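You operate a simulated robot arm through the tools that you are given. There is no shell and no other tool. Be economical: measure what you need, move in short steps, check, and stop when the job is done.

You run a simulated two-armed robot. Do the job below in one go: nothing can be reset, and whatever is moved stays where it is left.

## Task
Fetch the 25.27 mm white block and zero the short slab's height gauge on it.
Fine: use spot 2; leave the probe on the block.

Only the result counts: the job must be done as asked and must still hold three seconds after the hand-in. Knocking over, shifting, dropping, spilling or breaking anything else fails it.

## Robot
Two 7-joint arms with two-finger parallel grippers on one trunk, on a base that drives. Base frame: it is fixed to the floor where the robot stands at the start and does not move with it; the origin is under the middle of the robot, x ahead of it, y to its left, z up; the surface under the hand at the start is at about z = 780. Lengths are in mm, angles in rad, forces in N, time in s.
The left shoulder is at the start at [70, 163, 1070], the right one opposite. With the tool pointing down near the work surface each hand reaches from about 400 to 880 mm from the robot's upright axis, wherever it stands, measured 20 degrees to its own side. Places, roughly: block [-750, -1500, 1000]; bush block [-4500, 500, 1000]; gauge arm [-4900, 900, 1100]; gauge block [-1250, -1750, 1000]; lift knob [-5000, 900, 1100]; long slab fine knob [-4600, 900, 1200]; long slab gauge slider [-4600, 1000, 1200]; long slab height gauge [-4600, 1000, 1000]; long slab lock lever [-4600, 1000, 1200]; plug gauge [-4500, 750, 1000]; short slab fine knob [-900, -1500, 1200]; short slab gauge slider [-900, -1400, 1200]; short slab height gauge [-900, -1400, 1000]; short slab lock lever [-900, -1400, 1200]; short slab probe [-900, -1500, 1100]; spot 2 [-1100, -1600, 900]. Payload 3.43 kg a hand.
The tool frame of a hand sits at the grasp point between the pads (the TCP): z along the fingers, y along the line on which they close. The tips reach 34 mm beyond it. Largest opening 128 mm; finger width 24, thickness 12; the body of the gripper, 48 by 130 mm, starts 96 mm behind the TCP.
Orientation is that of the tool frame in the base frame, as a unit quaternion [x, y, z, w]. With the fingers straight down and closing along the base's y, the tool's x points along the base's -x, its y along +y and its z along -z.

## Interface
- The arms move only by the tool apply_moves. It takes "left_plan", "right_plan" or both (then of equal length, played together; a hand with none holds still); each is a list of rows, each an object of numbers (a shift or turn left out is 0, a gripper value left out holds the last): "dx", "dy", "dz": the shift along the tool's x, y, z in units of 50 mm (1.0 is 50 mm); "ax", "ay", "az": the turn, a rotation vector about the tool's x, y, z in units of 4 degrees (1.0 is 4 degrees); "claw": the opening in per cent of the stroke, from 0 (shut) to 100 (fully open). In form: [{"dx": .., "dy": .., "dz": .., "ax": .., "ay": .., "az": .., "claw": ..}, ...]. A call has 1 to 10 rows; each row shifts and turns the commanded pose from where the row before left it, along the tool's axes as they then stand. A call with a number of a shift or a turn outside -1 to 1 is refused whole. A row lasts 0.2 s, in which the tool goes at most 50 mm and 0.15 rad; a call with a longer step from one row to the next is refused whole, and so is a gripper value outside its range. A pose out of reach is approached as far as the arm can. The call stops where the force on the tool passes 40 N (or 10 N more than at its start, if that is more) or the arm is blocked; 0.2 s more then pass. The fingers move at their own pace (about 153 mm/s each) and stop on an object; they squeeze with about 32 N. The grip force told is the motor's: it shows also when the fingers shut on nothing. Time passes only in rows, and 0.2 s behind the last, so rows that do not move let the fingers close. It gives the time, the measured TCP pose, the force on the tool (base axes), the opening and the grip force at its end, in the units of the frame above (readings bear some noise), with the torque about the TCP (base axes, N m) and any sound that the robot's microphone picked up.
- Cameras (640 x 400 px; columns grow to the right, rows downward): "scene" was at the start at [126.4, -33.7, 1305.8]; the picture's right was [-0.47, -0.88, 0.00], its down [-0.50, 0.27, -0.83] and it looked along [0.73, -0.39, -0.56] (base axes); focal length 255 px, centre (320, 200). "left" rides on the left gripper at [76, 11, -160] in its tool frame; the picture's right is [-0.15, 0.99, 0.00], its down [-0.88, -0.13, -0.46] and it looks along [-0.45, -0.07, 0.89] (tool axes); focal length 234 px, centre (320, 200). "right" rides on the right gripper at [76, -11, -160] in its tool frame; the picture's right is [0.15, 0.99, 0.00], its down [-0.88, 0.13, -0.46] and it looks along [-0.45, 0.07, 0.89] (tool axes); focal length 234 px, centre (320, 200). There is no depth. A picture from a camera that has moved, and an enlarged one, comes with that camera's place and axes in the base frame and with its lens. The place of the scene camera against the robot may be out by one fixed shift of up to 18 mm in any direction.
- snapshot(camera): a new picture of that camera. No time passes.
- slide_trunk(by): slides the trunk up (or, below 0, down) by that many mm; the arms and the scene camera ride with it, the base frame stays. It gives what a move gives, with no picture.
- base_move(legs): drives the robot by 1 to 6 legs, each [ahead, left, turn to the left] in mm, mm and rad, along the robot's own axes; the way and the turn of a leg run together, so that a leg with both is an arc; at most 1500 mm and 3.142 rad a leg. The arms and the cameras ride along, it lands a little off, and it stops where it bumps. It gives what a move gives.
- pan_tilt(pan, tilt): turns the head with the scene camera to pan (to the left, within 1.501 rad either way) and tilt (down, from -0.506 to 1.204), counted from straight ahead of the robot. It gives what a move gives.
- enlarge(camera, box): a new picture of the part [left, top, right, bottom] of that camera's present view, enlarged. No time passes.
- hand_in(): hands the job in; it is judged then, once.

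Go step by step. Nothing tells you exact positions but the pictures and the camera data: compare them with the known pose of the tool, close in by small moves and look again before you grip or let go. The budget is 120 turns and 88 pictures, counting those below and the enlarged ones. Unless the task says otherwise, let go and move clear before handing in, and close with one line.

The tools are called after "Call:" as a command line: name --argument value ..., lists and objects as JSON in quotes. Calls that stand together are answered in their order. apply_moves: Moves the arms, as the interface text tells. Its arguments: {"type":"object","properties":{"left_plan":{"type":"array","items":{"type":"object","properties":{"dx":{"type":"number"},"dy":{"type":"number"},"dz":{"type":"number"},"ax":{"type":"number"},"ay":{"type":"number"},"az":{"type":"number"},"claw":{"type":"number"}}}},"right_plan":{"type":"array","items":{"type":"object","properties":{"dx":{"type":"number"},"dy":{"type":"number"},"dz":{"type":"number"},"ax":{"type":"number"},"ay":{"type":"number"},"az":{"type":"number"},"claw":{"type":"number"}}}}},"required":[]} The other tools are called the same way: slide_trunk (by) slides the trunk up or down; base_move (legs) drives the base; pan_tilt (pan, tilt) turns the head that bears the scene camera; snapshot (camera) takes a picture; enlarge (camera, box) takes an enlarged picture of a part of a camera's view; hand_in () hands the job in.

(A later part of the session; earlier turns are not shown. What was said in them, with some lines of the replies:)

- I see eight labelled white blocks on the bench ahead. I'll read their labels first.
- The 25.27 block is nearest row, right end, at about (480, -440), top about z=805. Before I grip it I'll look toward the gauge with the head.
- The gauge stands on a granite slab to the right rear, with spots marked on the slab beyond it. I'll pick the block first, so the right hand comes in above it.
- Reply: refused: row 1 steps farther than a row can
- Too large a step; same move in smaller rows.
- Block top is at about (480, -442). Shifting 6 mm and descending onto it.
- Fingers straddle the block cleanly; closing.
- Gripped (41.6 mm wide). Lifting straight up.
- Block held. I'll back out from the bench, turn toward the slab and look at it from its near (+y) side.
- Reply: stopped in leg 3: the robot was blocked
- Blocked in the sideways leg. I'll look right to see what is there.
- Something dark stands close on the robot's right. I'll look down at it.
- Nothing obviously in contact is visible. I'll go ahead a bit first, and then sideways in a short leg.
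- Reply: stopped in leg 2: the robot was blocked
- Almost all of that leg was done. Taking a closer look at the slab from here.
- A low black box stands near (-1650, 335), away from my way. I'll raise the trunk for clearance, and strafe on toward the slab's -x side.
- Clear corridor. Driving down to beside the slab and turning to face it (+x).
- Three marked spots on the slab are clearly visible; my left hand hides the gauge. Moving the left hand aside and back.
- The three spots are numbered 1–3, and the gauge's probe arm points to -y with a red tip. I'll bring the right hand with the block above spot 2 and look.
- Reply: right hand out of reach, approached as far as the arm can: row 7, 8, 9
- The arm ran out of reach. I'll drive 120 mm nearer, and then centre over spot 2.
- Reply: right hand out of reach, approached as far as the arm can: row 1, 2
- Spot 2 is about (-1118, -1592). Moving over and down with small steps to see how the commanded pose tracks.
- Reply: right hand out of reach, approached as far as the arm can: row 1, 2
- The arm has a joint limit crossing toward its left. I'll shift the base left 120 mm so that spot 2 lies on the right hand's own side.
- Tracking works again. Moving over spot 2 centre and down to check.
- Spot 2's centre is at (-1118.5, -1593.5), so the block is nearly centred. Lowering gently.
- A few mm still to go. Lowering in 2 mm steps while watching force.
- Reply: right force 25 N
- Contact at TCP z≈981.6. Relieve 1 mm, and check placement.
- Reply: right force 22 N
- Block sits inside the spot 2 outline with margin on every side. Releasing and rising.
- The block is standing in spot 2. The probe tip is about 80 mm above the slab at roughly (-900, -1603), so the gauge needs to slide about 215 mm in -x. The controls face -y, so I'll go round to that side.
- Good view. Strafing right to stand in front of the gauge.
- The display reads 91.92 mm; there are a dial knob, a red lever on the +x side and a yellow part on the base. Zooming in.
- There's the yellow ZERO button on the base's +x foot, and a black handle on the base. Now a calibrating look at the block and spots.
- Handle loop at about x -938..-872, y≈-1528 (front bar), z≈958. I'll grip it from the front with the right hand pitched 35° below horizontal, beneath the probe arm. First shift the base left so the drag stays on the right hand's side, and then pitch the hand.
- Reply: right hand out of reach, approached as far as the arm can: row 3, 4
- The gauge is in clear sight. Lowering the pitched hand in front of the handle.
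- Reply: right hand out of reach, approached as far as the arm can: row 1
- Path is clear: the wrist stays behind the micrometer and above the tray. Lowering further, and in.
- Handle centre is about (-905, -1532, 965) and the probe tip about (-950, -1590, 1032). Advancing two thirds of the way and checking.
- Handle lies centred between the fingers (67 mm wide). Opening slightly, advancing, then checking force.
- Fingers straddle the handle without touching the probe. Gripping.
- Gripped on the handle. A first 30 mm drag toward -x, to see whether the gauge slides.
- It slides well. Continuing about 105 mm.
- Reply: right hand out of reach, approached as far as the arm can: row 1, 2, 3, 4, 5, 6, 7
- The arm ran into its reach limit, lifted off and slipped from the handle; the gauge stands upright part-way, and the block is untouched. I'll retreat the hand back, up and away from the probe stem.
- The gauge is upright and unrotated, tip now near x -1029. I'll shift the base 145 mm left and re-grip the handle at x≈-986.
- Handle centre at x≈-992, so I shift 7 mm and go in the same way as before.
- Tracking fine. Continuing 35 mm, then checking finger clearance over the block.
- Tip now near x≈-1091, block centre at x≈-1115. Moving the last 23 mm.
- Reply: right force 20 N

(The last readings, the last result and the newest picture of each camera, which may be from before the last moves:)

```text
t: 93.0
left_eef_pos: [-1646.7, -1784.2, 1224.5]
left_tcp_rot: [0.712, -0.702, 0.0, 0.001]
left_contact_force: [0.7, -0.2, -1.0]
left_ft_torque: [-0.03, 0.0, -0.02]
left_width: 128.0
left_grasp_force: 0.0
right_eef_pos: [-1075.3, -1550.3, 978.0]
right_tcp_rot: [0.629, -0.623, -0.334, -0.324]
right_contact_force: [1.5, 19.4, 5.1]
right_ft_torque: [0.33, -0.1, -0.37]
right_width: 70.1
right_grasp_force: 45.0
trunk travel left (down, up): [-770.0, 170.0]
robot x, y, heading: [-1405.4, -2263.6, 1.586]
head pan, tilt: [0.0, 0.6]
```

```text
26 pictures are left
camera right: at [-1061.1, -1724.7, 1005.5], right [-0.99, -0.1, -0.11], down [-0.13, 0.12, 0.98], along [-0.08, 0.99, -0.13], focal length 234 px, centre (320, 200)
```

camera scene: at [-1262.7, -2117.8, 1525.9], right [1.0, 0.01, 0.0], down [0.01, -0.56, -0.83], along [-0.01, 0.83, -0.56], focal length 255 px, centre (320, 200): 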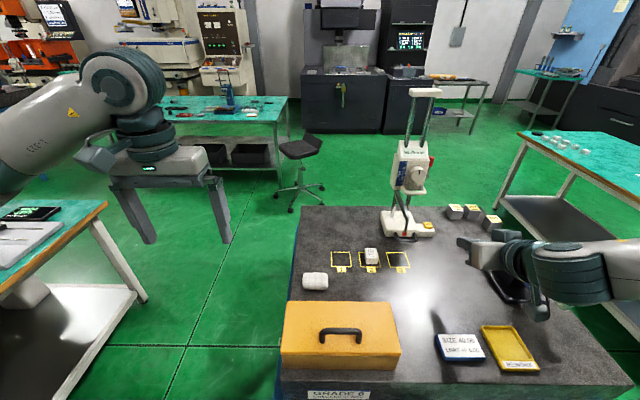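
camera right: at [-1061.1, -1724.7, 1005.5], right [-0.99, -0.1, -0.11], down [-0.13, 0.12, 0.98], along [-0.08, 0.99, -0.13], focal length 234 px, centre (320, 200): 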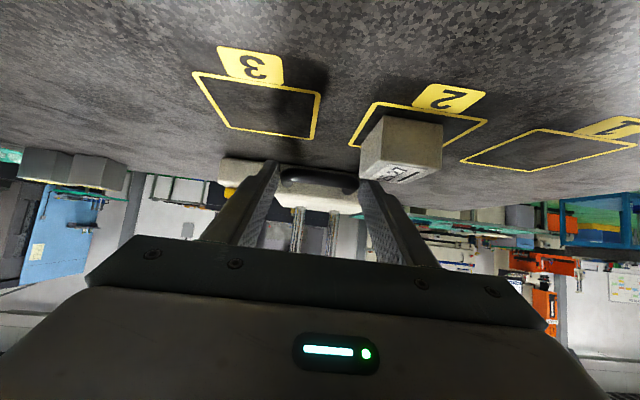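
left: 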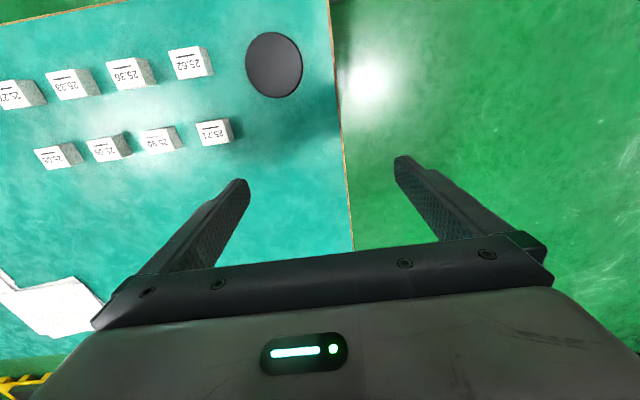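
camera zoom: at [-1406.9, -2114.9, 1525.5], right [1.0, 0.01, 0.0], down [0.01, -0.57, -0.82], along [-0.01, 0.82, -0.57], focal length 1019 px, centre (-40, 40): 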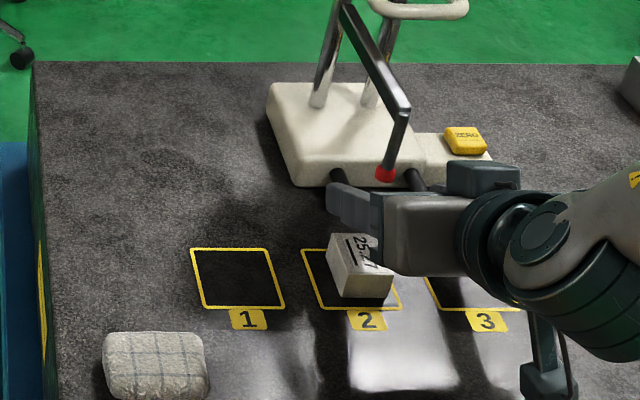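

Tip is over the block in x (≈-1113). Releasing the handle and backing off along the tool axis.

Call:
apply_moves --right_plan '[{"claw": 68}, {"claw": 68}, {"claw": 68}]'

Call:
apply_moves --right_plan '[{"dz": -0.5}, {"dz": -0.8}, {"dz": -0.9}, {"dz": -0.9}, {"dx": -0.6, "dz": -0.6, "dy": -0.4}, {"dx": -0.6, "dz": -0.4, "dy": -0.6}, {"dx": -0.6, "dy": -0.7}]'

Call:
enlarge --camera "scene" --box '[340, 190, 440, 270]'

Call:
snapshot --camera "right"

```text
t: 93.8
left_eef_pos: [-1646.2, -1786.1, 1225.9]
left_tcp_rot: [0.712, -0.702, 0.0, -0.001]
left_contact_force: [0.2, -1.1, 0.4]
left_ft_torque: [0.0, -0.01, 0.02]
left_width: 127.9
left_grasp_force: 0.0
right_eef_pos: [-1075.0, -1552.5, 977.5]
right_tcp_rot: [0.629, -0.623, -0.333, -0.324]
right_contact_force: [-0.3, -0.9, 0.5]
right_ft_torque: [0.01, -0.01, -0.02]
right_width: 87.1
right_grasp_force: 0.1
trunk travel left (down, up): [-770.0, 170.0]
robot x, y, heading: [-1403.9, -2265.1, 1.586]
head pan, tilt: [0.0, 0.6]
```

```text
t: 95.4
left_eef_pos: [-1646.4, -1784.9, 1224.7]
left_tcp_rot: [0.712, -0.702, 0.0, 0.0]
left_contact_force: [0.9, -0.6, -1.1]
left_ft_torque: [-0.01, -0.01, 0.03]
left_width: 127.8
left_grasp_force: 0.0
right_eef_pos: [-986.3, -1669.0, 1166.2]
right_tcp_rot: [0.629, -0.623, -0.333, -0.325]
right_contact_force: [0.0, 0.6, 0.1]
right_ft_torque: [0.01, -0.03, 0.02]
right_width: 87.1
right_grasp_force: 0.0
trunk travel left (down, up): [-770.0, 170.0]
robot x, y, heading: [-1404.5, -2266.7, 1.58]
head pan, tilt: [0.0, 0.6]
```

```text
5.00 times, centred on (390, 230) of scene
camera zoom: at [-1406.2, -2117.4, 1525.7], right [1.0, 0.01, 0.0], down [0.01, -0.57, -0.82], along [-0.01, 0.82, -0.57], focal length 1274 px, centre (-30, 50)
```

zoom: 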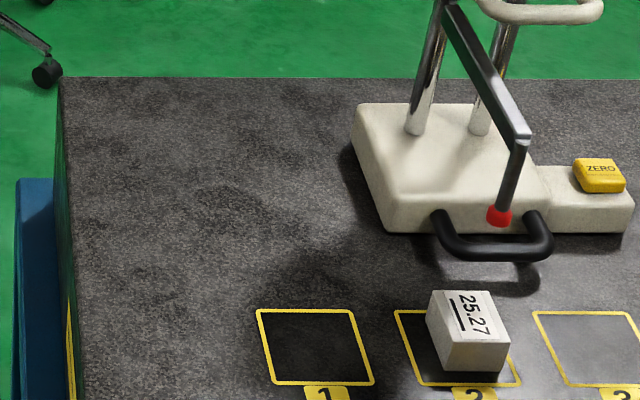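

```text
24 pictures are left
camera right: at [-972.6, -1843.5, 1195.4], right [-0.99, -0.1, -0.11], down [-0.13, 0.12, 0.98], along [-0.08, 0.99, -0.13], focal length 234 px, centre (320, 200)
```

right: 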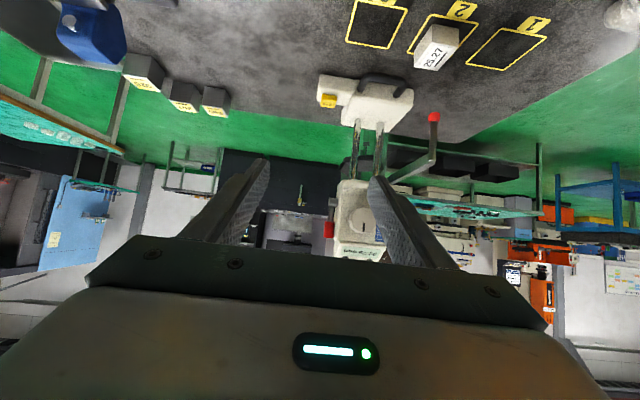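

The gauge stands with the probe about over the block. Now a close look at the slider, its lever and the loop.

Call:
enlarge --camera "scene" --box '[365, 120, 445, 200]'

Call:
enlarge --camera "right" --box '[310, 80, 450, 270]'

```text
5.00 times, centred on (405, 160) of scene
camera zoom: at [-1406.2, -2117.4, 1525.7], right [1.0, 0.01, 0.0], down [0.01, -0.57, -0.82], along [-0.01, 0.82, -0.57], focal length 1274 px, centre (-105, 400)
```

zoom: 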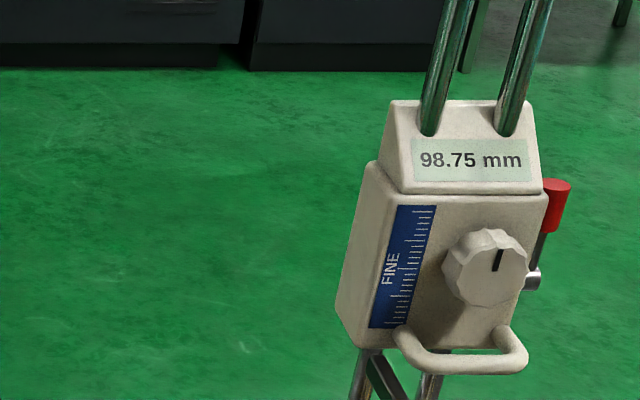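

```text
2.11 times, centred on (380, 175) of right
camera zoom: at [-972.6, -1843.5, 1195.4], right [-0.99, -0.1, -0.11], down [-0.13, 0.12, 0.98], along [-0.08, 0.99, -0.13], focal length 493 px, centre (194, 253)
```

zoom: 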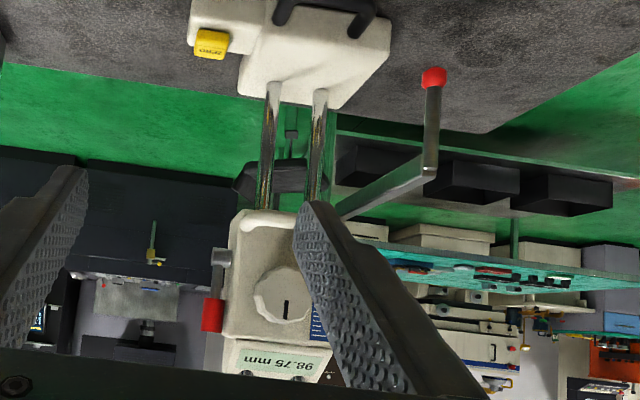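

The display now reads 98.75, so the slider moved when the hand slipped; it slides under moderate force. The loop on the slider is at about x -1106..-1031, y≈-1478, z≈1105. I'll push it down at its left corner with closed fingers, clear of the knob and the probe arm.

Call:
base_move --legs '[[0, 75, 0]]'

Call:
apply_moves --right_plan '[{"dy": 0.3, "claw": 0}, {"dy": 0.3, "claw": 0}, {"dy": 0.2, "dx": -0.42, "dz": 0.6}, {"dx": -0.42, "dz": 0.6}, {"dx": -0.42, "dz": 0.6}, {}]'

Call:
enlarge --camera "scene" --box '[370, 110, 470, 230]'

Call:
snapshot --camera "right"

```text
t: 96.4
left_eef_pos: [-1714.9, -1786.1, 1226.5]
left_tcp_rot: [0.711, -0.703, -0.001, 0.001]
left_contact_force: [-0.1, 0.6, -0.1]
left_ft_torque: [-0.03, 0.04, 0.03]
left_width: 128.0
left_grasp_force: 0.1
right_eef_pos: [-1055.9, -1670.5, 1165.3]
right_tcp_rot: [0.628, -0.625, -0.332, -0.324]
right_contact_force: [0.2, -0.4, 0.0]
right_ft_torque: [0.0, 0.02, 0.02]
right_width: 86.9
right_grasp_force: 0.1
trunk travel left (down, up): [-770.0, 170.0]
robot x, y, heading: [-1475.6, -2261.6, 1.581]
head pan, tilt: [0.0, 0.6]
```

```text
t: 97.8
left_eef_pos: [-1718.6, -1786.8, 1224.5]
left_tcp_rot: [0.711, -0.703, 0.0, -0.001]
left_contact_force: [-0.2, 0.2, -0.2]
left_ft_torque: [0.04, -0.03, -0.04]
left_width: 127.9
left_grasp_force: 0.1
right_eef_pos: [-1100.7, -1560.6, 1167.0]
right_tcp_rot: [0.628, -0.624, -0.331, -0.325]
right_contact_force: [-0.1, -0.4, -0.7]
right_ft_torque: [0.01, 0.04, 0.0]
right_width: 0.0
right_grasp_force: 32.2
trunk travel left (down, up): [-770.0, 170.0]
robot x, y, heading: [-1477.4, -2265.8, 1.579]
head pan, tilt: [0.0, 0.6]
```

```text
3.33 times, centred on (420, 170) of scene
camera zoom: at [-1480.5, -2118.6, 1525.8], right [1.0, 0.01, 0.0], down [0.01, -0.56, -0.83], along [-0.01, 0.83, -0.56], focal length 849 px, centre (-13, 300)
```

zoom: 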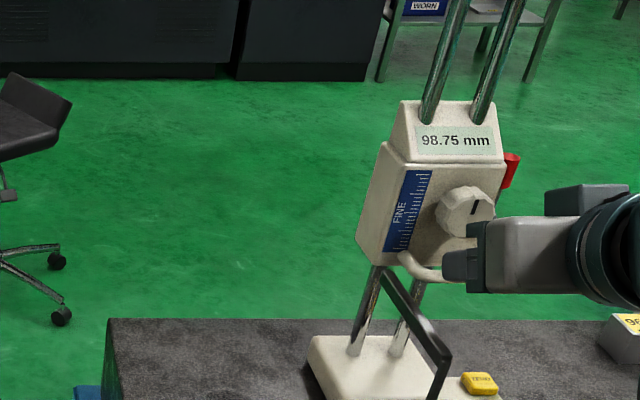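

```text
20 pictures are left
camera right: at [-1087.9, -1735.8, 1196.4], right [-0.99, -0.09, -0.11], down [-0.13, 0.12, 0.98], along [-0.08, 0.99, -0.13], focal length 234 px, centre (320, 200)
```

right: 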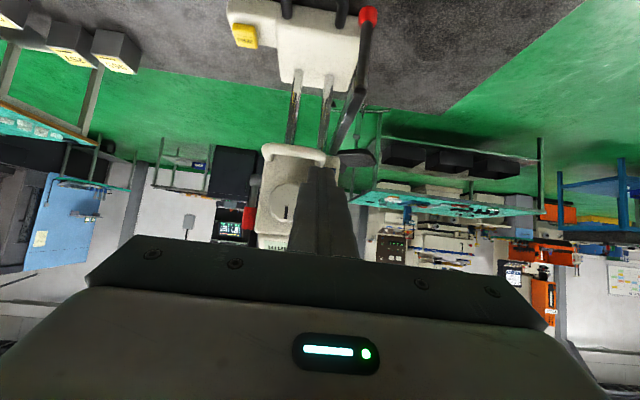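

Correcting to x≈-1111 and moving forward above the loop's left corner.

Call:
apply_moves --right_plan '[{"dy": 0.2}, {"dx": -0.32, "dz": 0.58}, {"dx": -0.32, "dz": 0.58}, {}]'

Call:
snapshot --camera "right"

Call:
enlarge --camera "scene" --box '[390, 130, 470, 230]'

```text
t: 98.8
left_eef_pos: [-1718.6, -1786.4, 1224.8]
left_tcp_rot: [0.712, -0.702, 0.0, 0.0]
left_contact_force: [0.2, 0.0, 0.0]
left_ft_torque: [0.02, 0.01, 0.02]
left_width: 128.0
left_grasp_force: 0.0
right_eef_pos: [-1111.9, -1495.9, 1160.4]
right_tcp_rot: [0.628, -0.624, -0.333, -0.325]
right_contact_force: [0.3, -0.5, 0.4]
right_ft_torque: [-0.04, -0.02, 0.0]
right_width: 0.1
right_grasp_force: 32.5
trunk travel left (down, up): [-770.0, 170.0]
robot x, y, heading: [-1477.7, -2264.6, 1.576]
head pan, tilt: [0.0, 0.6]
```

```text
19 pictures are left
camera right: at [-1098.3, -1670.5, 1190.0], right [-0.99, -0.09, -0.11], down [-0.12, 0.12, 0.98], along [-0.08, 0.99, -0.13], focal length 234 px, centre (320, 200)
```

right: 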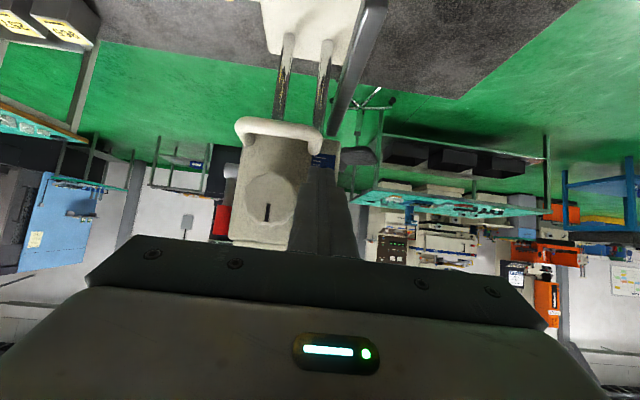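

```text
4.00 times, centred on (430, 180) of scene
camera zoom: at [-1479.7, -2119.2, 1525.8], right [1.0, 0.01, 0.0], down [0.01, -0.56, -0.83], along [-0.01, 0.83, -0.56], focal length 1019 px, centre (-120, 280)
```

zoom: 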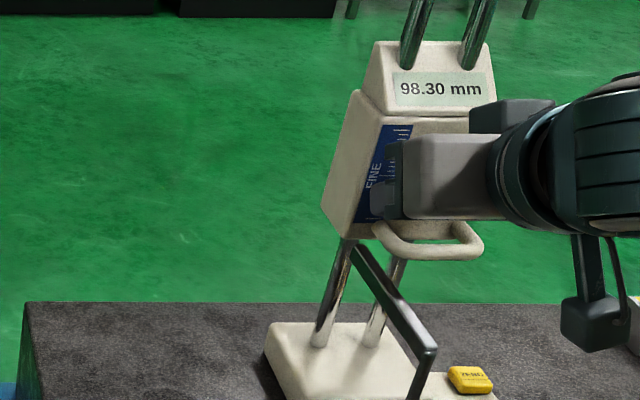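

The finger is over the loop's left corner. Pressing down step by step while watching force.

Call:
apply_moves --right_plan '[{"dy": -0.06, "dx": 0.164, "dz": 0.115}, {"dx": 0.082, "dz": 0.057}, {"dx": 0.082, "dz": 0.057}, {"dx": 0.082, "dz": 0.057}, {}]'

Call:
enlarge --camera "scene" --box '[390, 130, 470, 230]'

```text
t: 100.0
left_eef_pos: [-1718.5, -1786.2, 1226.1]
left_tcp_rot: [0.712, -0.702, 0.0, -0.001]
left_contact_force: [0.1, 0.0, 0.0]
left_ft_torque: [0.0, -0.02, 0.03]
left_width: 127.8
left_grasp_force: 0.0
right_eef_pos: [-1107.9, -1495.3, 1134.5]
right_tcp_rot: [0.628, -0.623, -0.333, -0.325]
right_contact_force: [-1.2, 0.1, 1.6]
right_ft_torque: [0.04, 0.07, -0.01]
right_width: 0.0
right_grasp_force: 31.7
trunk travel left (down, up): [-770.0, 170.0]
robot x, y, heading: [-1479.1, -2266.2, 1.577]
head pan, tilt: [0.0, 0.6]
```

```text
4.00 times, centred on (430, 180) of scene
camera zoom: at [-1480.4, -2118.4, 1525.7], right [1.0, 0.01, 0.0], down [0.01, -0.56, -0.83], along [-0.01, 0.83, -0.56], focal length 1019 px, centre (-120, 280)
```

zoom: 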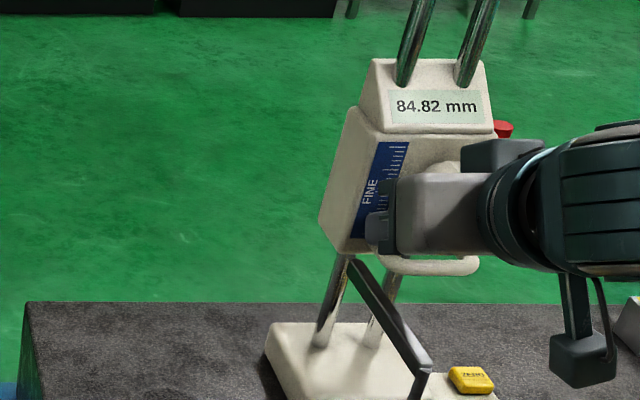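

Slider follows easily with almost no force (84.82 now). Lowering 50 mm more.

Call:
apply_moves --right_plan '[{"dx": 0.12, "dz": 0.085}, {"dx": 0.164, "dz": 0.115}, {"dx": 0.164, "dz": 0.115}, {"dx": 0.164, "dz": 0.115}, {"dx": 0.12, "dz": 0.085}, {"dx": 0.06, "dz": 0.042}, {}]'

Call:
enlarge --camera "scene" --box '[380, 150, 480, 270]'

```text
t: 101.6
left_eef_pos: [-1719.1, -1785.6, 1224.3]
left_tcp_rot: [0.711, -0.703, 0.0, 0.0]
left_contact_force: [-0.6, -0.2, 0.3]
left_ft_torque: [-0.04, -0.02, 0.03]
left_width: 127.9
left_grasp_force: 0.1
right_eef_pos: [-1108.3, -1493.7, 1087.8]
right_tcp_rot: [0.628, -0.623, -0.333, -0.325]
right_contact_force: [-1.7, -2.2, 2.8]
right_ft_torque: [0.03, 0.04, 0.04]
right_width: 0.0
right_grasp_force: 31.9
trunk travel left (down, up): [-770.0, 170.0]
robot x, y, heading: [-1476.9, -2264.6, 1.578]
head pan, tilt: [0.0, 0.6]
```

```text
3.33 times, centred on (430, 210) of scene
camera zoom: at [-1480.3, -2118.6, 1525.7], right [1.0, 0.01, 0.0], down [0.01, -0.56, -0.83], along [-0.01, 0.83, -0.56], focal length 849 px, centre (-47, 167)
```

zoom: 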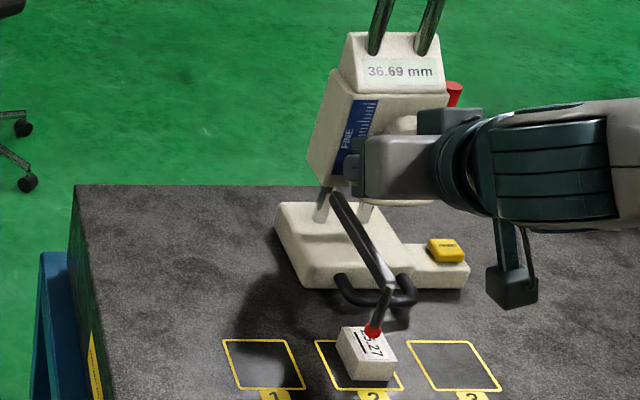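

Display 36.69, tip about 11 mm above the block. A close look at the alignment.

Call:
enlarge --camera "scene" --box '[425, 235, 465, 270]'

```text
11.43 times, centred on (445, 252) of scene
camera zoom: at [-1480.3, -2118.6, 1525.7], right [1.0, 0.01, 0.0], down [0.01, -0.56, -0.83], along [-0.01, 0.83, -0.56], focal length 2912 px, centre (-1109, -400)
```

zoom: 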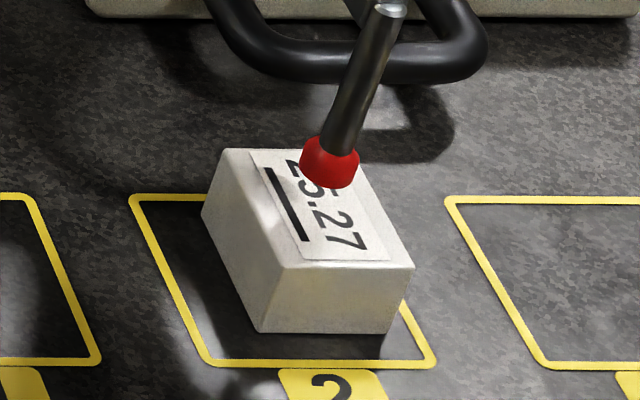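

Alignment is good: the tip will land near the middle of the block. Lowering about 9.5 mm, then very small steps to contact.

Call:
apply_moves --right_plan '[{"dx": 0.078, "dz": 0.0545}, {"dx": 0.078, "dz": 0.0545}, {"dx": 0.009, "dz": 0.006}, {"dx": 0.009, "dz": 0.006}, {}]'

Call:
enlarge --camera "scene" --box '[410, 145, 460, 195]'

```text
t: 102.8
left_eef_pos: [-1719.0, -1786.1, 1224.4]
left_tcp_rot: [0.712, -0.702, 0.0, -0.002]
left_contact_force: [-0.4, -0.3, 0.4]
left_ft_torque: [-0.03, -0.03, -0.04]
left_width: 127.9
left_grasp_force: 0.1
right_eef_pos: [-1107.8, -1495.1, 1077.1]
right_tcp_rot: [0.628, -0.624, -0.332, -0.325]
right_contact_force: [-0.9, -1.4, 1.9]
right_ft_torque: [0.02, 0.0, 0.01]
right_width: 0.0
right_grasp_force: 31.5
trunk travel left (down, up): [-770.0, 170.0]
robot x, y, heading: [-1477.2, -2263.8, 1.578]
head pan, tilt: [0.0, 0.6]
```

```text
8.00 times, centred on (435, 170) of scene
camera zoom: at [-1480.3, -2118.7, 1525.8], right [1.0, 0.01, 0.0], down [0.01, -0.56, -0.83], along [-0.01, 0.83, -0.56], focal length 2039 px, centre (-600, 440)
```

zoom: 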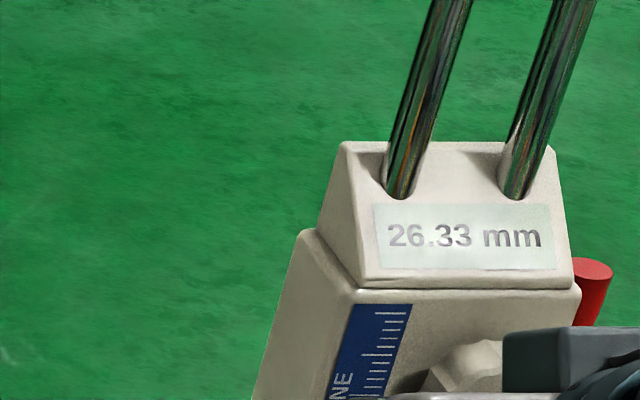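

26.33, about 1.06 mm to go. Creeping down 1.3 mm.

Call:
apply_moves --right_plan '[{"dx": 0.0066, "dz": 0.0046}, {"dx": 0.0066, "dz": 0.0046}, {"dx": 0.0066, "dz": 0.0046}, {}, {}]'

Call:
enlarge --camera "scene" --box '[410, 145, 460, 195]'

```text
t: 104.0
left_eef_pos: [-1718.3, -1786.8, 1223.6]
left_tcp_rot: [0.712, -0.703, 0.0, -0.001]
left_contact_force: [-0.3, 0.0, -0.6]
left_ft_torque: [0.0, 0.0, 0.01]
left_width: 128.1
left_grasp_force: 0.1
right_eef_pos: [-1109.1, -1494.4, 1076.1]
right_tcp_rot: [0.628, -0.624, -0.332, -0.325]
right_contact_force: [0.7, 0.2, 1.8]
right_ft_torque: [0.08, -0.01, -0.04]
right_width: 0.2
right_grasp_force: 31.8
trunk travel left (down, up): [-770.0, 170.0]
robot x, y, heading: [-1479.4, -2261.9, 1.578]
head pan, tilt: [0.0, 0.6]
```

```text
8.00 times, centred on (435, 170) of scene
camera zoom: at [-1480.0, -2118.6, 1525.8], right [1.0, 0.01, 0.0], down [0.01, -0.56, -0.83], along [-0.01, 0.83, -0.56], focal length 2039 px, centre (-600, 440)
```

zoom: 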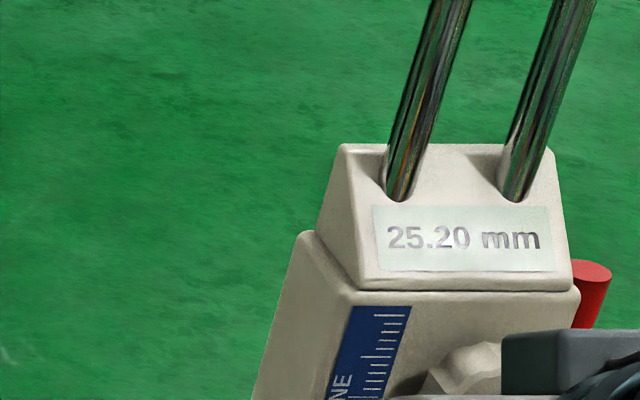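

25.20 now; I need to learn whether it's at contact, so a further 0.5 mm.

Call:
apply_moves --right_plan '[{"dx": 0.008, "dz": 0.0057}, {}, {}]'

Call:
enlarge --camera "scene" --box '[410, 145, 460, 195]'

```text
t: 104.8
left_eef_pos: [-1718.8, -1785.8, 1226.6]
left_tcp_rot: [0.711, -0.703, 0.0, -0.002]
left_contact_force: [0.0, -0.2, -0.7]
left_ft_torque: [0.02, 0.0, 0.03]
left_width: 128.0
left_grasp_force: 0.0
right_eef_pos: [-1108.8, -1493.9, 1075.5]
right_tcp_rot: [0.628, -0.624, -0.333, -0.326]
right_contact_force: [0.2, 1.5, 4.9]
right_ft_torque: [0.13, -0.06, -0.03]
right_width: 0.0
right_grasp_force: 32.4
trunk travel left (down, up): [-770.0, 170.0]
robot x, y, heading: [-1475.9, -2259.8, 1.581]
head pan, tilt: [0.0, 0.6]
```

```text
8.00 times, centred on (435, 170) of scene
camera zoom: at [-1480.1, -2118.8, 1525.8], right [1.0, 0.01, 0.0], down [0.01, -0.56, -0.83], along [-0.01, 0.83, -0.56], focal length 2039 px, centre (-600, 440)
```

zoom: 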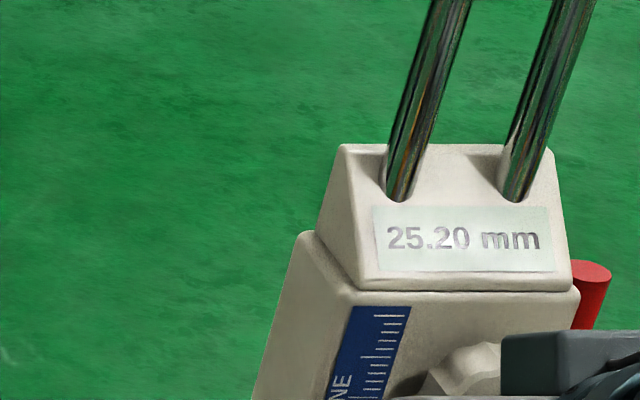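

It has stopped at 25.20 with force rising: the probe rests on the block. Now I lift off the loop, back out and go to the ZERO button side.

Call:
apply_moves --right_plan '[{"dx": -0.03, "dz": -0.02}, {"dx": -0.06, "dz": -0.04}, {"dx": 0.3, "dz": -0.43}, {"dx": 0.31, "dz": -0.44}, {"dx": 0.31, "dz": -0.44}, {"dy": -0.7}, {"dy": -0.7}, {"dy": -0.7}, {}]'

Call:
snapshot --camera "right"

Call:
enlarge --camera "scene" --box '[390, 145, 490, 255]'

```text
t: 106.8
left_eef_pos: [-1719.2, -1785.9, 1223.9]
left_tcp_rot: [0.712, -0.703, 0.0, -0.001]
left_contact_force: [0.4, -0.3, 0.0]
left_ft_torque: [0.02, -0.03, -0.03]
left_width: 127.8
left_grasp_force: 0.0
right_eef_pos: [-1001.8, -1572.3, 1079.3]
right_tcp_rot: [0.629, -0.624, -0.332, -0.325]
right_contact_force: [0.3, 0.5, 0.1]
right_ft_torque: [-0.01, 0.02, -0.02]
right_width: 0.0
right_grasp_force: 31.7
trunk travel left (down, up): [-770.0, 170.0]
robot x, y, heading: [-1476.7, -2265.0, 1.579]
head pan, tilt: [0.0, 0.6]
```

```text
11 pictures are left
camera right: at [-989.4, -1748.0, 1108.3], right [-0.99, -0.09, -0.11], down [-0.13, 0.12, 0.98], along [-0.08, 0.99, -0.13], focal length 234 px, centre (320, 200)
```

right: 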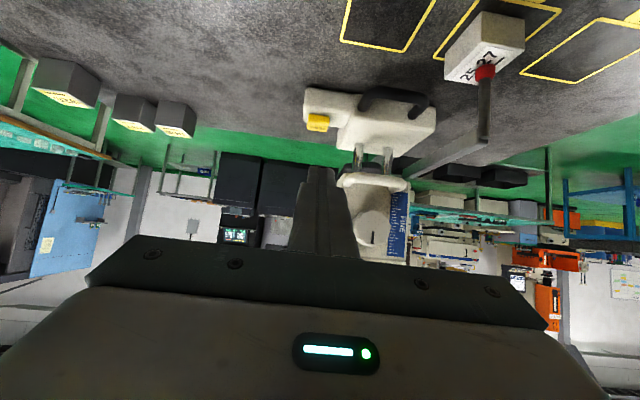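

```text
3.64 times, centred on (440, 200) of scene
camera zoom: at [-1480.3, -2117.7, 1525.7], right [1.0, 0.01, 0.0], down [0.01, -0.57, -0.82], along [-0.01, 0.82, -0.57], focal length 927 px, centre (-116, 200)
```

zoom: 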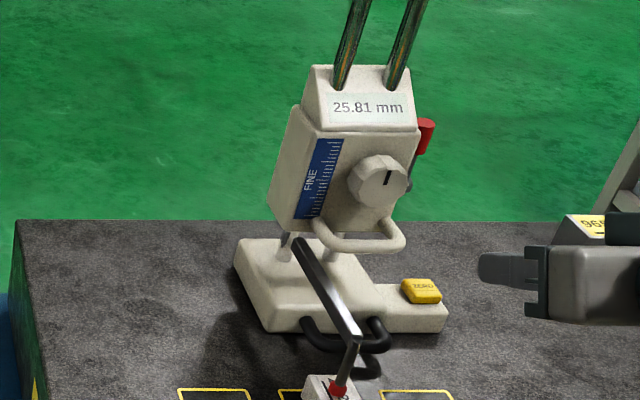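

The display went back to 25.81, so my finger dragged the slider up when leaving (probably rubbing the knob). I'll press the loop down again from slightly further left and further out, clear of the knob.

Call:
apply_moves --right_plan '[{"dy": 0.74, "dx": -0.12, "dz": -0.08}, {"dy": 0.74, "dx": -0.12, "dz": -0.08}, {"dy": 0.74}, {"dx": -0.27, "dz": 0.39}, {"dx": -0.27, "dz": 0.39}, {"dx": -0.27, "dz": 0.39}, {}]'

Call:
snapshot --camera "right"

```text
t: 108.4
left_eef_pos: [-1719.2, -1785.7, 1224.8]
left_tcp_rot: [0.711, -0.703, -0.001, -0.001]
left_contact_force: [1.0, 0.2, -0.2]
left_ft_torque: [-0.03, 0.0, 0.0]
left_width: 128.3
left_grasp_force: 0.0
right_eef_pos: [-1113.2, -1503.9, 1094.0]
right_tcp_rot: [0.628, -0.623, -0.333, -0.325]
right_contact_force: [0.5, 0.5, -0.7]
right_ft_torque: [0.04, -0.04, -0.01]
right_width: 0.3
right_grasp_force: 32.4
trunk travel left (down, up): [-770.0, 170.0]
robot x, y, heading: [-1477.6, -2265.7, 1.572]
head pan, tilt: [0.0, 0.6]
```

```text
9 pictures are left
camera right: at [-1100.6, -1678.0, 1123.5], right [-0.99, -0.09, -0.11], down [-0.13, 0.12, 0.98], along [-0.08, 0.99, -0.13], focal length 234 px, centre (320, 200)
```

right: 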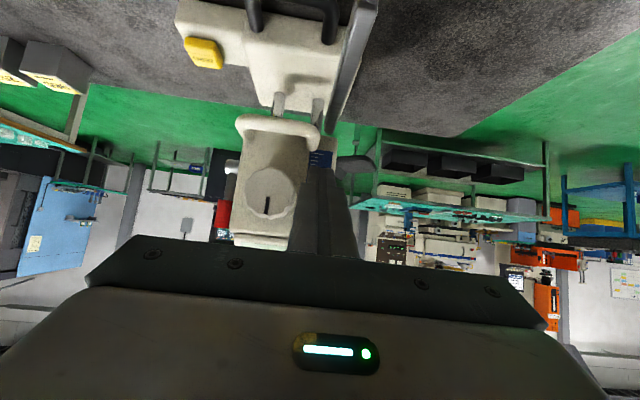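

Clear of the knob, and the finger covers the loop's corner. Pressing down in small steps.

Call:
apply_moves --right_plan '[{"dx": 0.13, "dz": 0.092}, {"dx": 0.033, "dz": 0.023}, {"dx": 0.0164, "dz": 0.0115}, {"dx": 0.0164, "dz": 0.0115}, {}]'

```text
t: 109.6
left_eef_pos: [-1718.3, -1785.4, 1225.4]
left_tcp_rot: [0.712, -0.703, 0.0, -0.001]
left_contact_force: [-1.3, 0.4, 0.2]
left_ft_torque: [0.02, 0.01, 0.0]
left_width: 127.8
left_grasp_force: 0.0
right_eef_pos: [-1114.1, -1503.1, 1084.4]
right_tcp_rot: [0.629, -0.624, -0.332, -0.324]
right_contact_force: [-0.6, 1.2, 0.7]
right_ft_torque: [0.01, -0.01, 0.0]
right_width: 0.0
right_grasp_force: 32.5
trunk travel left (down, up): [-770.0, 170.0]
robot x, y, heading: [-1477.4, -2267.6, 1.583]
head pan, tilt: [0.0, 0.6]
```

Call:
apply_moves --right_plan '[{"dx": 0.0164, "dz": 0.0115}, {"dx": 0.0082, "dz": 0.0057}, {"dx": 0.0082, "dz": 0.0057}, {}]'

```text
t: 110.6
left_eef_pos: [-1719.2, -1786.2, 1224.5]
left_tcp_rot: [0.712, -0.703, 0.001, -0.001]
left_contact_force: [-0.1, -0.6, 0.2]
left_ft_torque: [-0.01, 0.01, 0.01]
left_width: 128.0
left_grasp_force: 0.0
right_eef_pos: [-1113.3, -1502.8, 1080.0]
right_tcp_rot: [0.628, -0.623, -0.333, -0.325]
right_contact_force: [0.5, 0.5, -0.6]
right_ft_torque: [0.02, 0.0, 0.03]
right_width: 0.0
right_grasp_force: 32.0
trunk travel left (down, up): [-770.0, 170.0]
robot x, y, heading: [-1475.1, -2265.3, 1.579]
head pan, tilt: [0.0, 0.6]
```

Not touching yet; continuing.

Call:
apply_moves --right_plan '[{"dx": 0.0164, "dz": 0.0115}, {"dx": 0.0082, "dz": 0.0057}, {"dx": 0.0082, "dz": 0.0057}, {}]'

```text
t: 111.6
left_eef_pos: [-1718.1, -1785.8, 1223.5]
left_tcp_rot: [0.711, -0.703, 0.0, -0.001]
left_contact_force: [0.5, 0.0, 0.3]
left_ft_torque: [-0.03, 0.03, 0.0]
left_width: 128.1
left_grasp_force: 0.1
right_eef_pos: [-1115.0, -1502.6, 1078.6]
right_tcp_rot: [0.628, -0.624, -0.332, -0.325]
right_contact_force: [-0.3, -0.5, 0.3]
right_ft_torque: [0.03, 0.01, -0.04]
right_width: 0.0
right_grasp_force: 32.7
trunk travel left (down, up): [-770.0, 170.0]
robot x, y, heading: [-1475.2, -2258.5, 1.576]
head pan, tilt: [0.0, 0.6]
```

Call:
apply_moves --right_plan '[{"dx": 0.0164, "dz": 0.0115}, {"dx": 0.0164, "dz": 0.0115}, {}]'

Call:
enlarge --camera "scene" --box '[400, 140, 460, 220]'

```text
t: 112.4
left_eef_pos: [-1719.5, -1786.2, 1224.1]
left_tcp_rot: [0.712, -0.702, 0.0, -0.001]
left_contact_force: [0.2, 0.9, -0.1]
left_ft_torque: [0.04, -0.02, 0.0]
left_width: 128.0
left_grasp_force: 0.1
right_eef_pos: [-1114.7, -1502.0, 1075.8]
right_tcp_rot: [0.628, -0.624, -0.333, -0.325]
right_contact_force: [0.8, -0.6, -0.3]
right_ft_torque: [0.0, 0.0, 0.06]
right_width: 0.0
right_grasp_force: 32.0
trunk travel left (down, up): [-770.0, 170.0]
robot x, y, heading: [-1478.4, -2264.4, 1.577]
head pan, tilt: [0.0, 0.6]
```

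```text
5.00 times, centred on (430, 180) of scene
camera zoom: at [-1480.0, -2118.1, 1525.7], right [1.0, 0.01, 0.0], down [0.01, -0.57, -0.82], along [-0.01, 0.82, -0.57], focal length 1274 px, centre (-230, 300)
```

zoom: 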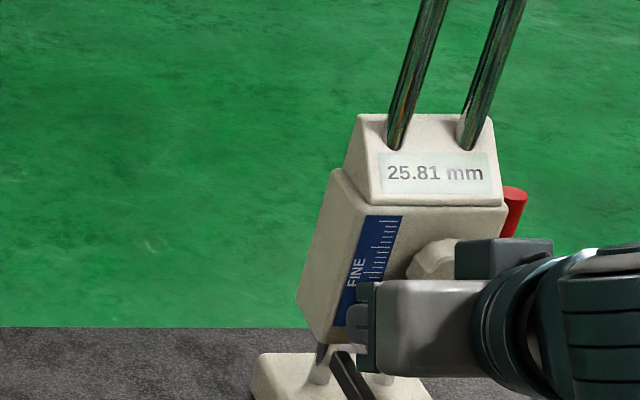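

Still 25.81, not yet on the loop. Continuing in 2 mm steps.

Call:
apply_moves --right_plan '[{"dx": 0.0164, "dz": 0.0115}, {"dx": 0.0164, "dz": 0.0115}, {}]'

Call:
apply_moves --right_plan '[{"dx": 0.0164, "dz": 0.0115}, {"dx": 0.0082, "dz": 0.0057}, {}]'

```text
t: 113.2
left_eef_pos: [-1719.1, -1786.5, 1225.7]
left_tcp_rot: [0.711, -0.703, 0.0, -0.001]
left_contact_force: [1.0, -0.6, -0.1]
left_ft_torque: [0.02, -0.01, 0.01]
left_width: 128.1
left_grasp_force: 0.2
right_eef_pos: [-1115.0, -1502.9, 1075.2]
right_tcp_rot: [0.628, -0.623, -0.333, -0.326]
right_contact_force: [1.2, 0.7, 5.3]
right_ft_torque: [0.1, -0.07, -0.05]
right_width: 0.0
right_grasp_force: 32.0
trunk travel left (down, up): [-770.0, 170.0]
robot x, y, heading: [-1476.0, -2264.8, 1.58]
head pan, tilt: [0.0, 0.6]
```

```text
t: 114.0
left_eef_pos: [-1719.3, -1787.6, 1225.0]
left_tcp_rot: [0.711, -0.703, 0.0, -0.002]
left_contact_force: [0.1, -0.3, -0.3]
left_ft_torque: [-0.01, 0.04, -0.01]
left_width: 127.9
left_grasp_force: 0.0
right_eef_pos: [-1114.9, -1502.9, 1075.3]
right_tcp_rot: [0.628, -0.624, -0.333, -0.326]
right_contact_force: [2.0, 1.9, 11.6]
right_ft_torque: [0.33, -0.18, -0.02]
right_width: 0.0
right_grasp_force: 31.9
trunk travel left (down, up): [-770.0, 170.0]
robot x, y, heading: [-1477.7, -2265.8, 1.58]
head pan, tilt: [0.0, 0.6]
```

Force is up to 11.6 N: probe pressed on the block. Lifting straight up 4 mm and reading the display.

Call:
apply_moves --right_plan '[{"dx": -0.025, "dz": -0.0175}, {"dx": -0.025, "dz": -0.0175}, {"dx": -0.05, "dz": -0.035}, {}]'

Call:
enlarge --camera "scene" --box '[400, 140, 460, 220]'

```text
t: 115.0
left_eef_pos: [-1719.0, -1786.0, 1224.1]
left_tcp_rot: [0.711, -0.703, 0.0, -0.001]
left_contact_force: [-0.4, -0.5, 0.2]
left_ft_torque: [-0.04, -0.01, -0.01]
left_width: 127.9
left_grasp_force: 0.1
right_eef_pos: [-1113.8, -1502.8, 1078.3]
right_tcp_rot: [0.629, -0.624, -0.332, -0.324]
right_contact_force: [0.1, 0.0, -0.9]
right_ft_torque: [0.0, 0.0, -0.02]
right_width: 0.0
right_grasp_force: 31.9
trunk travel left (down, up): [-770.0, 170.0]
robot x, y, heading: [-1476.6, -2262.7, 1.584]
head pan, tilt: [0.0, 0.6]
```

```text
5.00 times, centred on (430, 180) of scene
camera zoom: at [-1480.0, -2118.2, 1525.7], right [1.0, 0.01, 0.0], down [0.01, -0.57, -0.82], along [-0.01, 0.82, -0.57], focal length 1274 px, centre (-230, 300)
```

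zoom: 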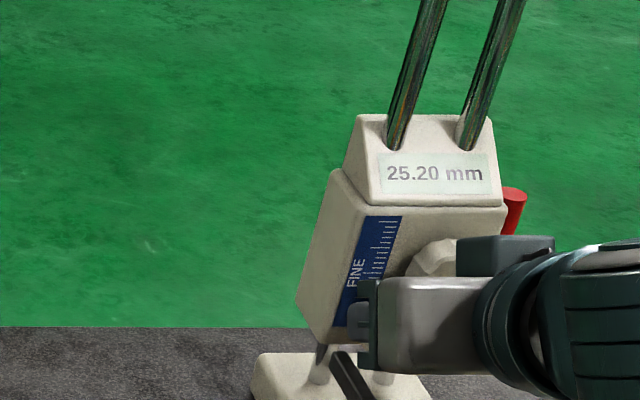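

25.20 is held. Backing out straight, and moving across to the ZERO button side.

Call:
apply_moves --right_plan '[{"dx": 0.15, "dz": -0.215}, {"dx": 0.38, "dz": -0.55}, {"dx": 0.38, "dz": -0.55}, {"dy": -0.8}, {"dy": -0.8}, {"dy": -0.8}, {"dx": 0.5, "dz": 0.35}, {"dx": -0.34, "dz": 0.49}, {"dx": -0.34, "dz": 0.49}, {}]'

Call:
snapshot --camera "right"

Call:
enlarge --camera "scene" --box '[390, 150, 480, 250]'

```text
t: 117.2
left_eef_pos: [-1719.2, -1786.5, 1224.6]
left_tcp_rot: [0.712, -0.703, -0.001, -0.001]
left_contact_force: [0.6, 0.6, 0.1]
left_ft_torque: [0.01, -0.02, 0.03]
left_width: 128.2
left_grasp_force: 0.0
right_eef_pos: [-993.3, -1522.0, 1047.5]
right_tcp_rot: [0.628, -0.624, -0.333, -0.325]
right_contact_force: [0.0, -0.3, -0.4]
right_ft_torque: [0.0, 0.0, 0.0]
right_width: 0.1
right_grasp_force: 31.8
trunk travel left (down, up): [-770.0, 170.0]
robot x, y, heading: [-1475.6, -2263.9, 1.579]
head pan, tilt: [0.0, 0.6]
```

```text
6 pictures are left
camera right: at [-979.6, -1696.5, 1076.5], right [-0.99, -0.09, -0.11], down [-0.12, 0.12, 0.98], along [-0.08, 0.99, -0.13], focal length 234 px, centre (320, 200)
```

right: 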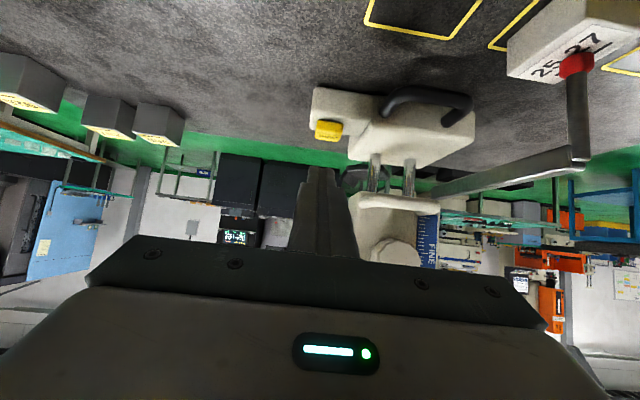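

```text
4.00 times, centred on (435, 200) of scene
camera zoom: at [-1479.2, -2118.8, 1525.8], right [1.0, 0.01, 0.0], down [0.0, -0.56, -0.83], along [-0.01, 0.83, -0.56], focal length 1019 px, centre (-140, 200)
```

zoom: 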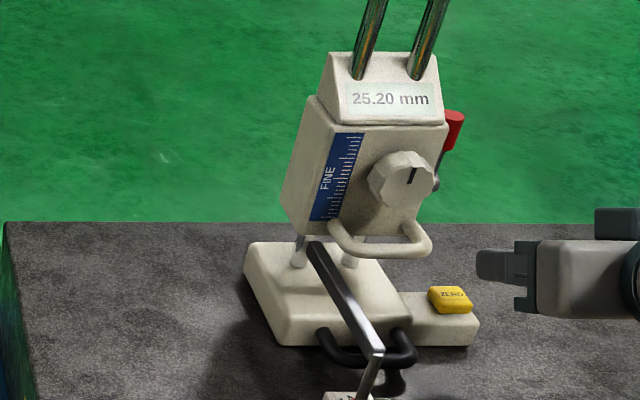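

Display still 25.20. The button is about (-998, -1485, 985). Going over it and down with the fingertip.

Call:
apply_moves --right_plan '[{"dy": 0.08, "dx": -0.207, "dz": 0.295}, {"dx": 0.164, "dz": 0.115}, {"dx": 0.164, "dz": 0.115}, {"dx": 0.098, "dz": 0.069}, {}]'

Call:
enlarge --camera "scene" --box '[430, 190, 480, 240]'

```text
t: 118.4
left_eef_pos: [-1719.2, -1787.4, 1223.7]
left_tcp_rot: [0.711, -0.703, 0.0, -0.001]
left_contact_force: [1.0, 0.7, 0.4]
left_ft_torque: [0.01, 0.01, 0.03]
left_width: 128.1
left_grasp_force: 0.1
right_eef_pos: [-997.4, -1503.2, 1020.9]
right_tcp_rot: [0.628, -0.624, -0.333, -0.325]
right_contact_force: [0.0, 0.0, -0.3]
right_ft_torque: [0.02, -0.01, -0.01]
right_width: 0.0
right_grasp_force: 32.0
trunk travel left (down, up): [-770.0, 170.0]
robot x, y, heading: [-1479.4, -2265.8, 1.582]
head pan, tilt: [0.0, 0.6]
```

```text
8.00 times, centred on (455, 215) of scene
camera zoom: at [-1479.6, -2118.6, 1525.8], right [1.0, 0.01, 0.0], down [0.01, -0.56, -0.83], along [-0.01, 0.83, -0.56], focal length 2039 px, centre (-760, 80)
```

zoom: 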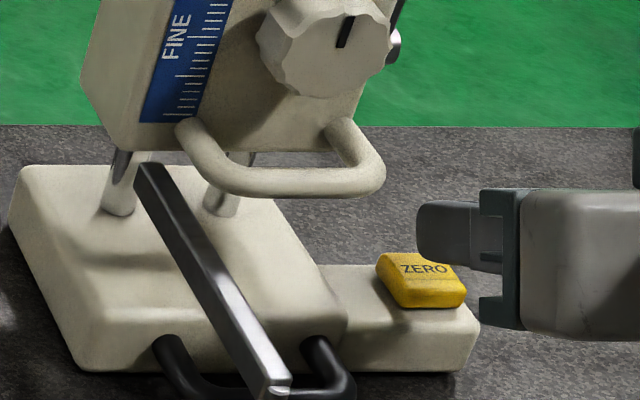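

The tip is just above the button. Pressing down in small steps.

Call:
apply_moves --right_plan '[{"dy": 0.06, "dx": 0.033, "dz": 0.023}, {"dx": 0.033, "dz": 0.023}, {"dx": 0.0164, "dz": 0.0115}, {"dx": 0.0164, "dz": 0.0115}, {}]'

```text
t: 119.6
left_eef_pos: [-1719.8, -1786.3, 1224.3]
left_tcp_rot: [0.711, -0.703, 0.0, -0.001]
left_contact_force: [-0.9, 0.2, -0.3]
left_ft_torque: [0.02, -0.01, 0.02]
left_width: 128.1
left_grasp_force: 0.1
right_eef_pos: [-1002.3, -1502.7, 1014.8]
right_tcp_rot: [0.629, -0.623, -0.333, -0.325]
right_contact_force: [-0.3, -1.1, -0.3]
right_ft_torque: [0.01, 0.02, 0.0]
right_width: 0.2
right_grasp_force: 31.8
trunk travel left (down, up): [-770.0, 170.0]
robot x, y, heading: [-1477.9, -2263.9, 1.584]
head pan, tilt: [0.0, 0.6]
```

Call:
apply_moves --right_plan '[{"dx": 0.0164, "dz": 0.0115}, {"dx": 0.0164, "dz": 0.0115}, {"dx": 0.0164, "dz": 0.0115}, {}]'

```text
t: 120.6
left_eef_pos: [-1719.0, -1785.6, 1224.5]
left_tcp_rot: [0.712, -0.702, 0.0, -0.001]
left_contact_force: [0.3, 0.0, 0.7]
left_ft_torque: [-0.01, -0.02, -0.03]
left_width: 127.9
left_grasp_force: 0.1
right_eef_pos: [-1000.5, -1504.4, 1013.5]
right_tcp_rot: [0.629, -0.623, -0.334, -0.324]
right_contact_force: [-0.3, 0.6, -0.6]
right_ft_torque: [0.04, -0.01, -0.02]
right_width: 0.0
right_grasp_force: 31.8
trunk travel left (down, up): [-770.0, 170.0]
robot x, y, heading: [-1478.8, -2260.9, 1.583]
head pan, tilt: [0.0, 0.6]
```

Call:
apply_moves --right_plan '[{"dx": 0.0164, "dz": 0.0115}, {"dx": 0.0164, "dz": 0.0115}, {"dx": 0.0164, "dz": 0.0115}, {}]'

```text
t: 121.6
left_eef_pos: [-1718.5, -1786.1, 1223.5]
left_tcp_rot: [0.712, -0.702, 0.0, 0.0]
left_contact_force: [0.1, 0.0, -0.5]
left_ft_torque: [0.01, -0.02, -0.02]
left_width: 128.1
left_grasp_force: 0.1
right_eef_pos: [-1001.5, -1503.0, 1009.5]
right_tcp_rot: [0.629, -0.624, -0.332, -0.325]
right_contact_force: [0.4, 1.2, 1.3]
right_ft_torque: [0.03, -0.01, -0.03]
right_width: 0.0
right_grasp_force: 31.9
trunk travel left (down, up): [-770.0, 170.0]
robot x, y, heading: [-1476.8, -2263.7, 1.582]
head pan, tilt: [0.0, 0.6]
```

Call:
apply_moves --right_plan '[{"dx": 0.0164, "dz": 0.0115}, {"dx": 0.0164, "dz": 0.0115}, {}]'

```text
t: 122.4
left_eef_pos: [-1719.6, -1786.1, 1225.2]
left_tcp_rot: [0.711, -0.703, 0.0, -0.001]
left_contact_force: [0.5, 0.4, -0.1]
left_ft_torque: [-0.03, 0.02, -0.02]
left_width: 128.1
left_grasp_force: 0.1
right_eef_pos: [-1001.3, -1503.0, 1007.7]
right_tcp_rot: [0.629, -0.624, -0.332, -0.325]
right_contact_force: [-0.6, -0.3, 0.7]
right_ft_torque: [0.04, -0.01, 0.02]
right_width: 0.1
right_grasp_force: 31.7
trunk travel left (down, up): [-770.0, 170.0]
robot x, y, heading: [-1478.0, -2267.2, 1.577]
head pan, tilt: [0.0, 0.6]
heard: click
```

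A click: the button has been pressed. Lifting straight up and backing off, then reading the display.

Call:
apply_moves --right_plan '[{"dx": -0.033, "dz": -0.023}, {"dx": -0.164, "dz": -0.115}, {"dx": -0.164, "dz": -0.115}, {"dx": 0.3, "dz": -0.5}, {"dx": 0.2, "dz": -0.7}, {"dz": -0.9}, {"dz": -0.9, "dy": -0.3}, {}]'

Call:
enlarge --camera "scene" --box '[390, 145, 480, 265]'

```text
t: 124.2
left_eef_pos: [-1719.8, -1784.1, 1223.7]
left_tcp_rot: [0.711, -0.703, 0.001, -0.001]
left_contact_force: [-1.1, 0.5, 0.2]
left_ft_torque: [-0.03, -0.03, 0.01]
left_width: 127.9
left_grasp_force: 0.1
right_eef_pos: [-983.7, -1638.8, 1093.6]
right_tcp_rot: [0.629, -0.624, -0.332, -0.323]
right_contact_force: [-0.2, -0.1, -0.5]
right_ft_torque: [-0.01, -0.04, -0.02]
right_width: 0.0
right_grasp_force: 31.4
trunk travel left (down, up): [-770.0, 170.0]
robot x, y, heading: [-1476.9, -2261.9, 1.578]
head pan, tilt: [0.0, 0.6]
```

```text
3.33 times, centred on (435, 205) of scene
camera zoom: at [-1480.6, -2116.3, 1525.5], right [1.0, 0.01, 0.0], down [0.01, -0.57, -0.82], along [-0.01, 0.82, -0.57], focal length 849 px, centre (-63, 183)
```

zoom: 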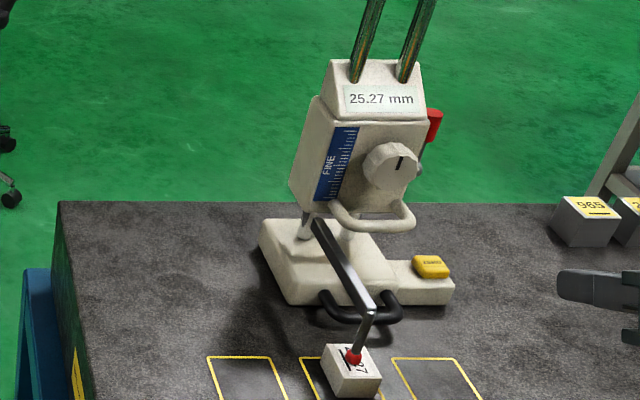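

The display now reads 25.27, so the gauge is set on the block. One last look at the probe on the block.

Call:
enlarge --camera "scene" --box '[425, 235, 465, 270]'

```text
11.43 times, centred on (445, 252) of scene
camera zoom: at [-1480.6, -2116.3, 1525.5], right [1.0, 0.01, 0.0], down [0.01, -0.57, -0.82], along [-0.01, 0.82, -0.57], focal length 2912 px, centre (-1109, -400)
```

zoom: 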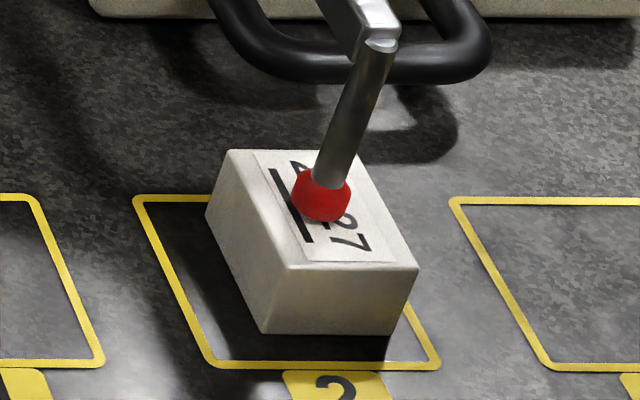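

The probe rests on the middle of the 25.27 block inside spot 2, the display shows 25.27, and my hands are clear. Handing in.

Call:
hand_in

```text
The job is handed in.
```

The 25.27 mm block is on spot 2. The short slab's height gauge is zeroed on it and reads 25.27 mm, and the probe is still resting on the block.
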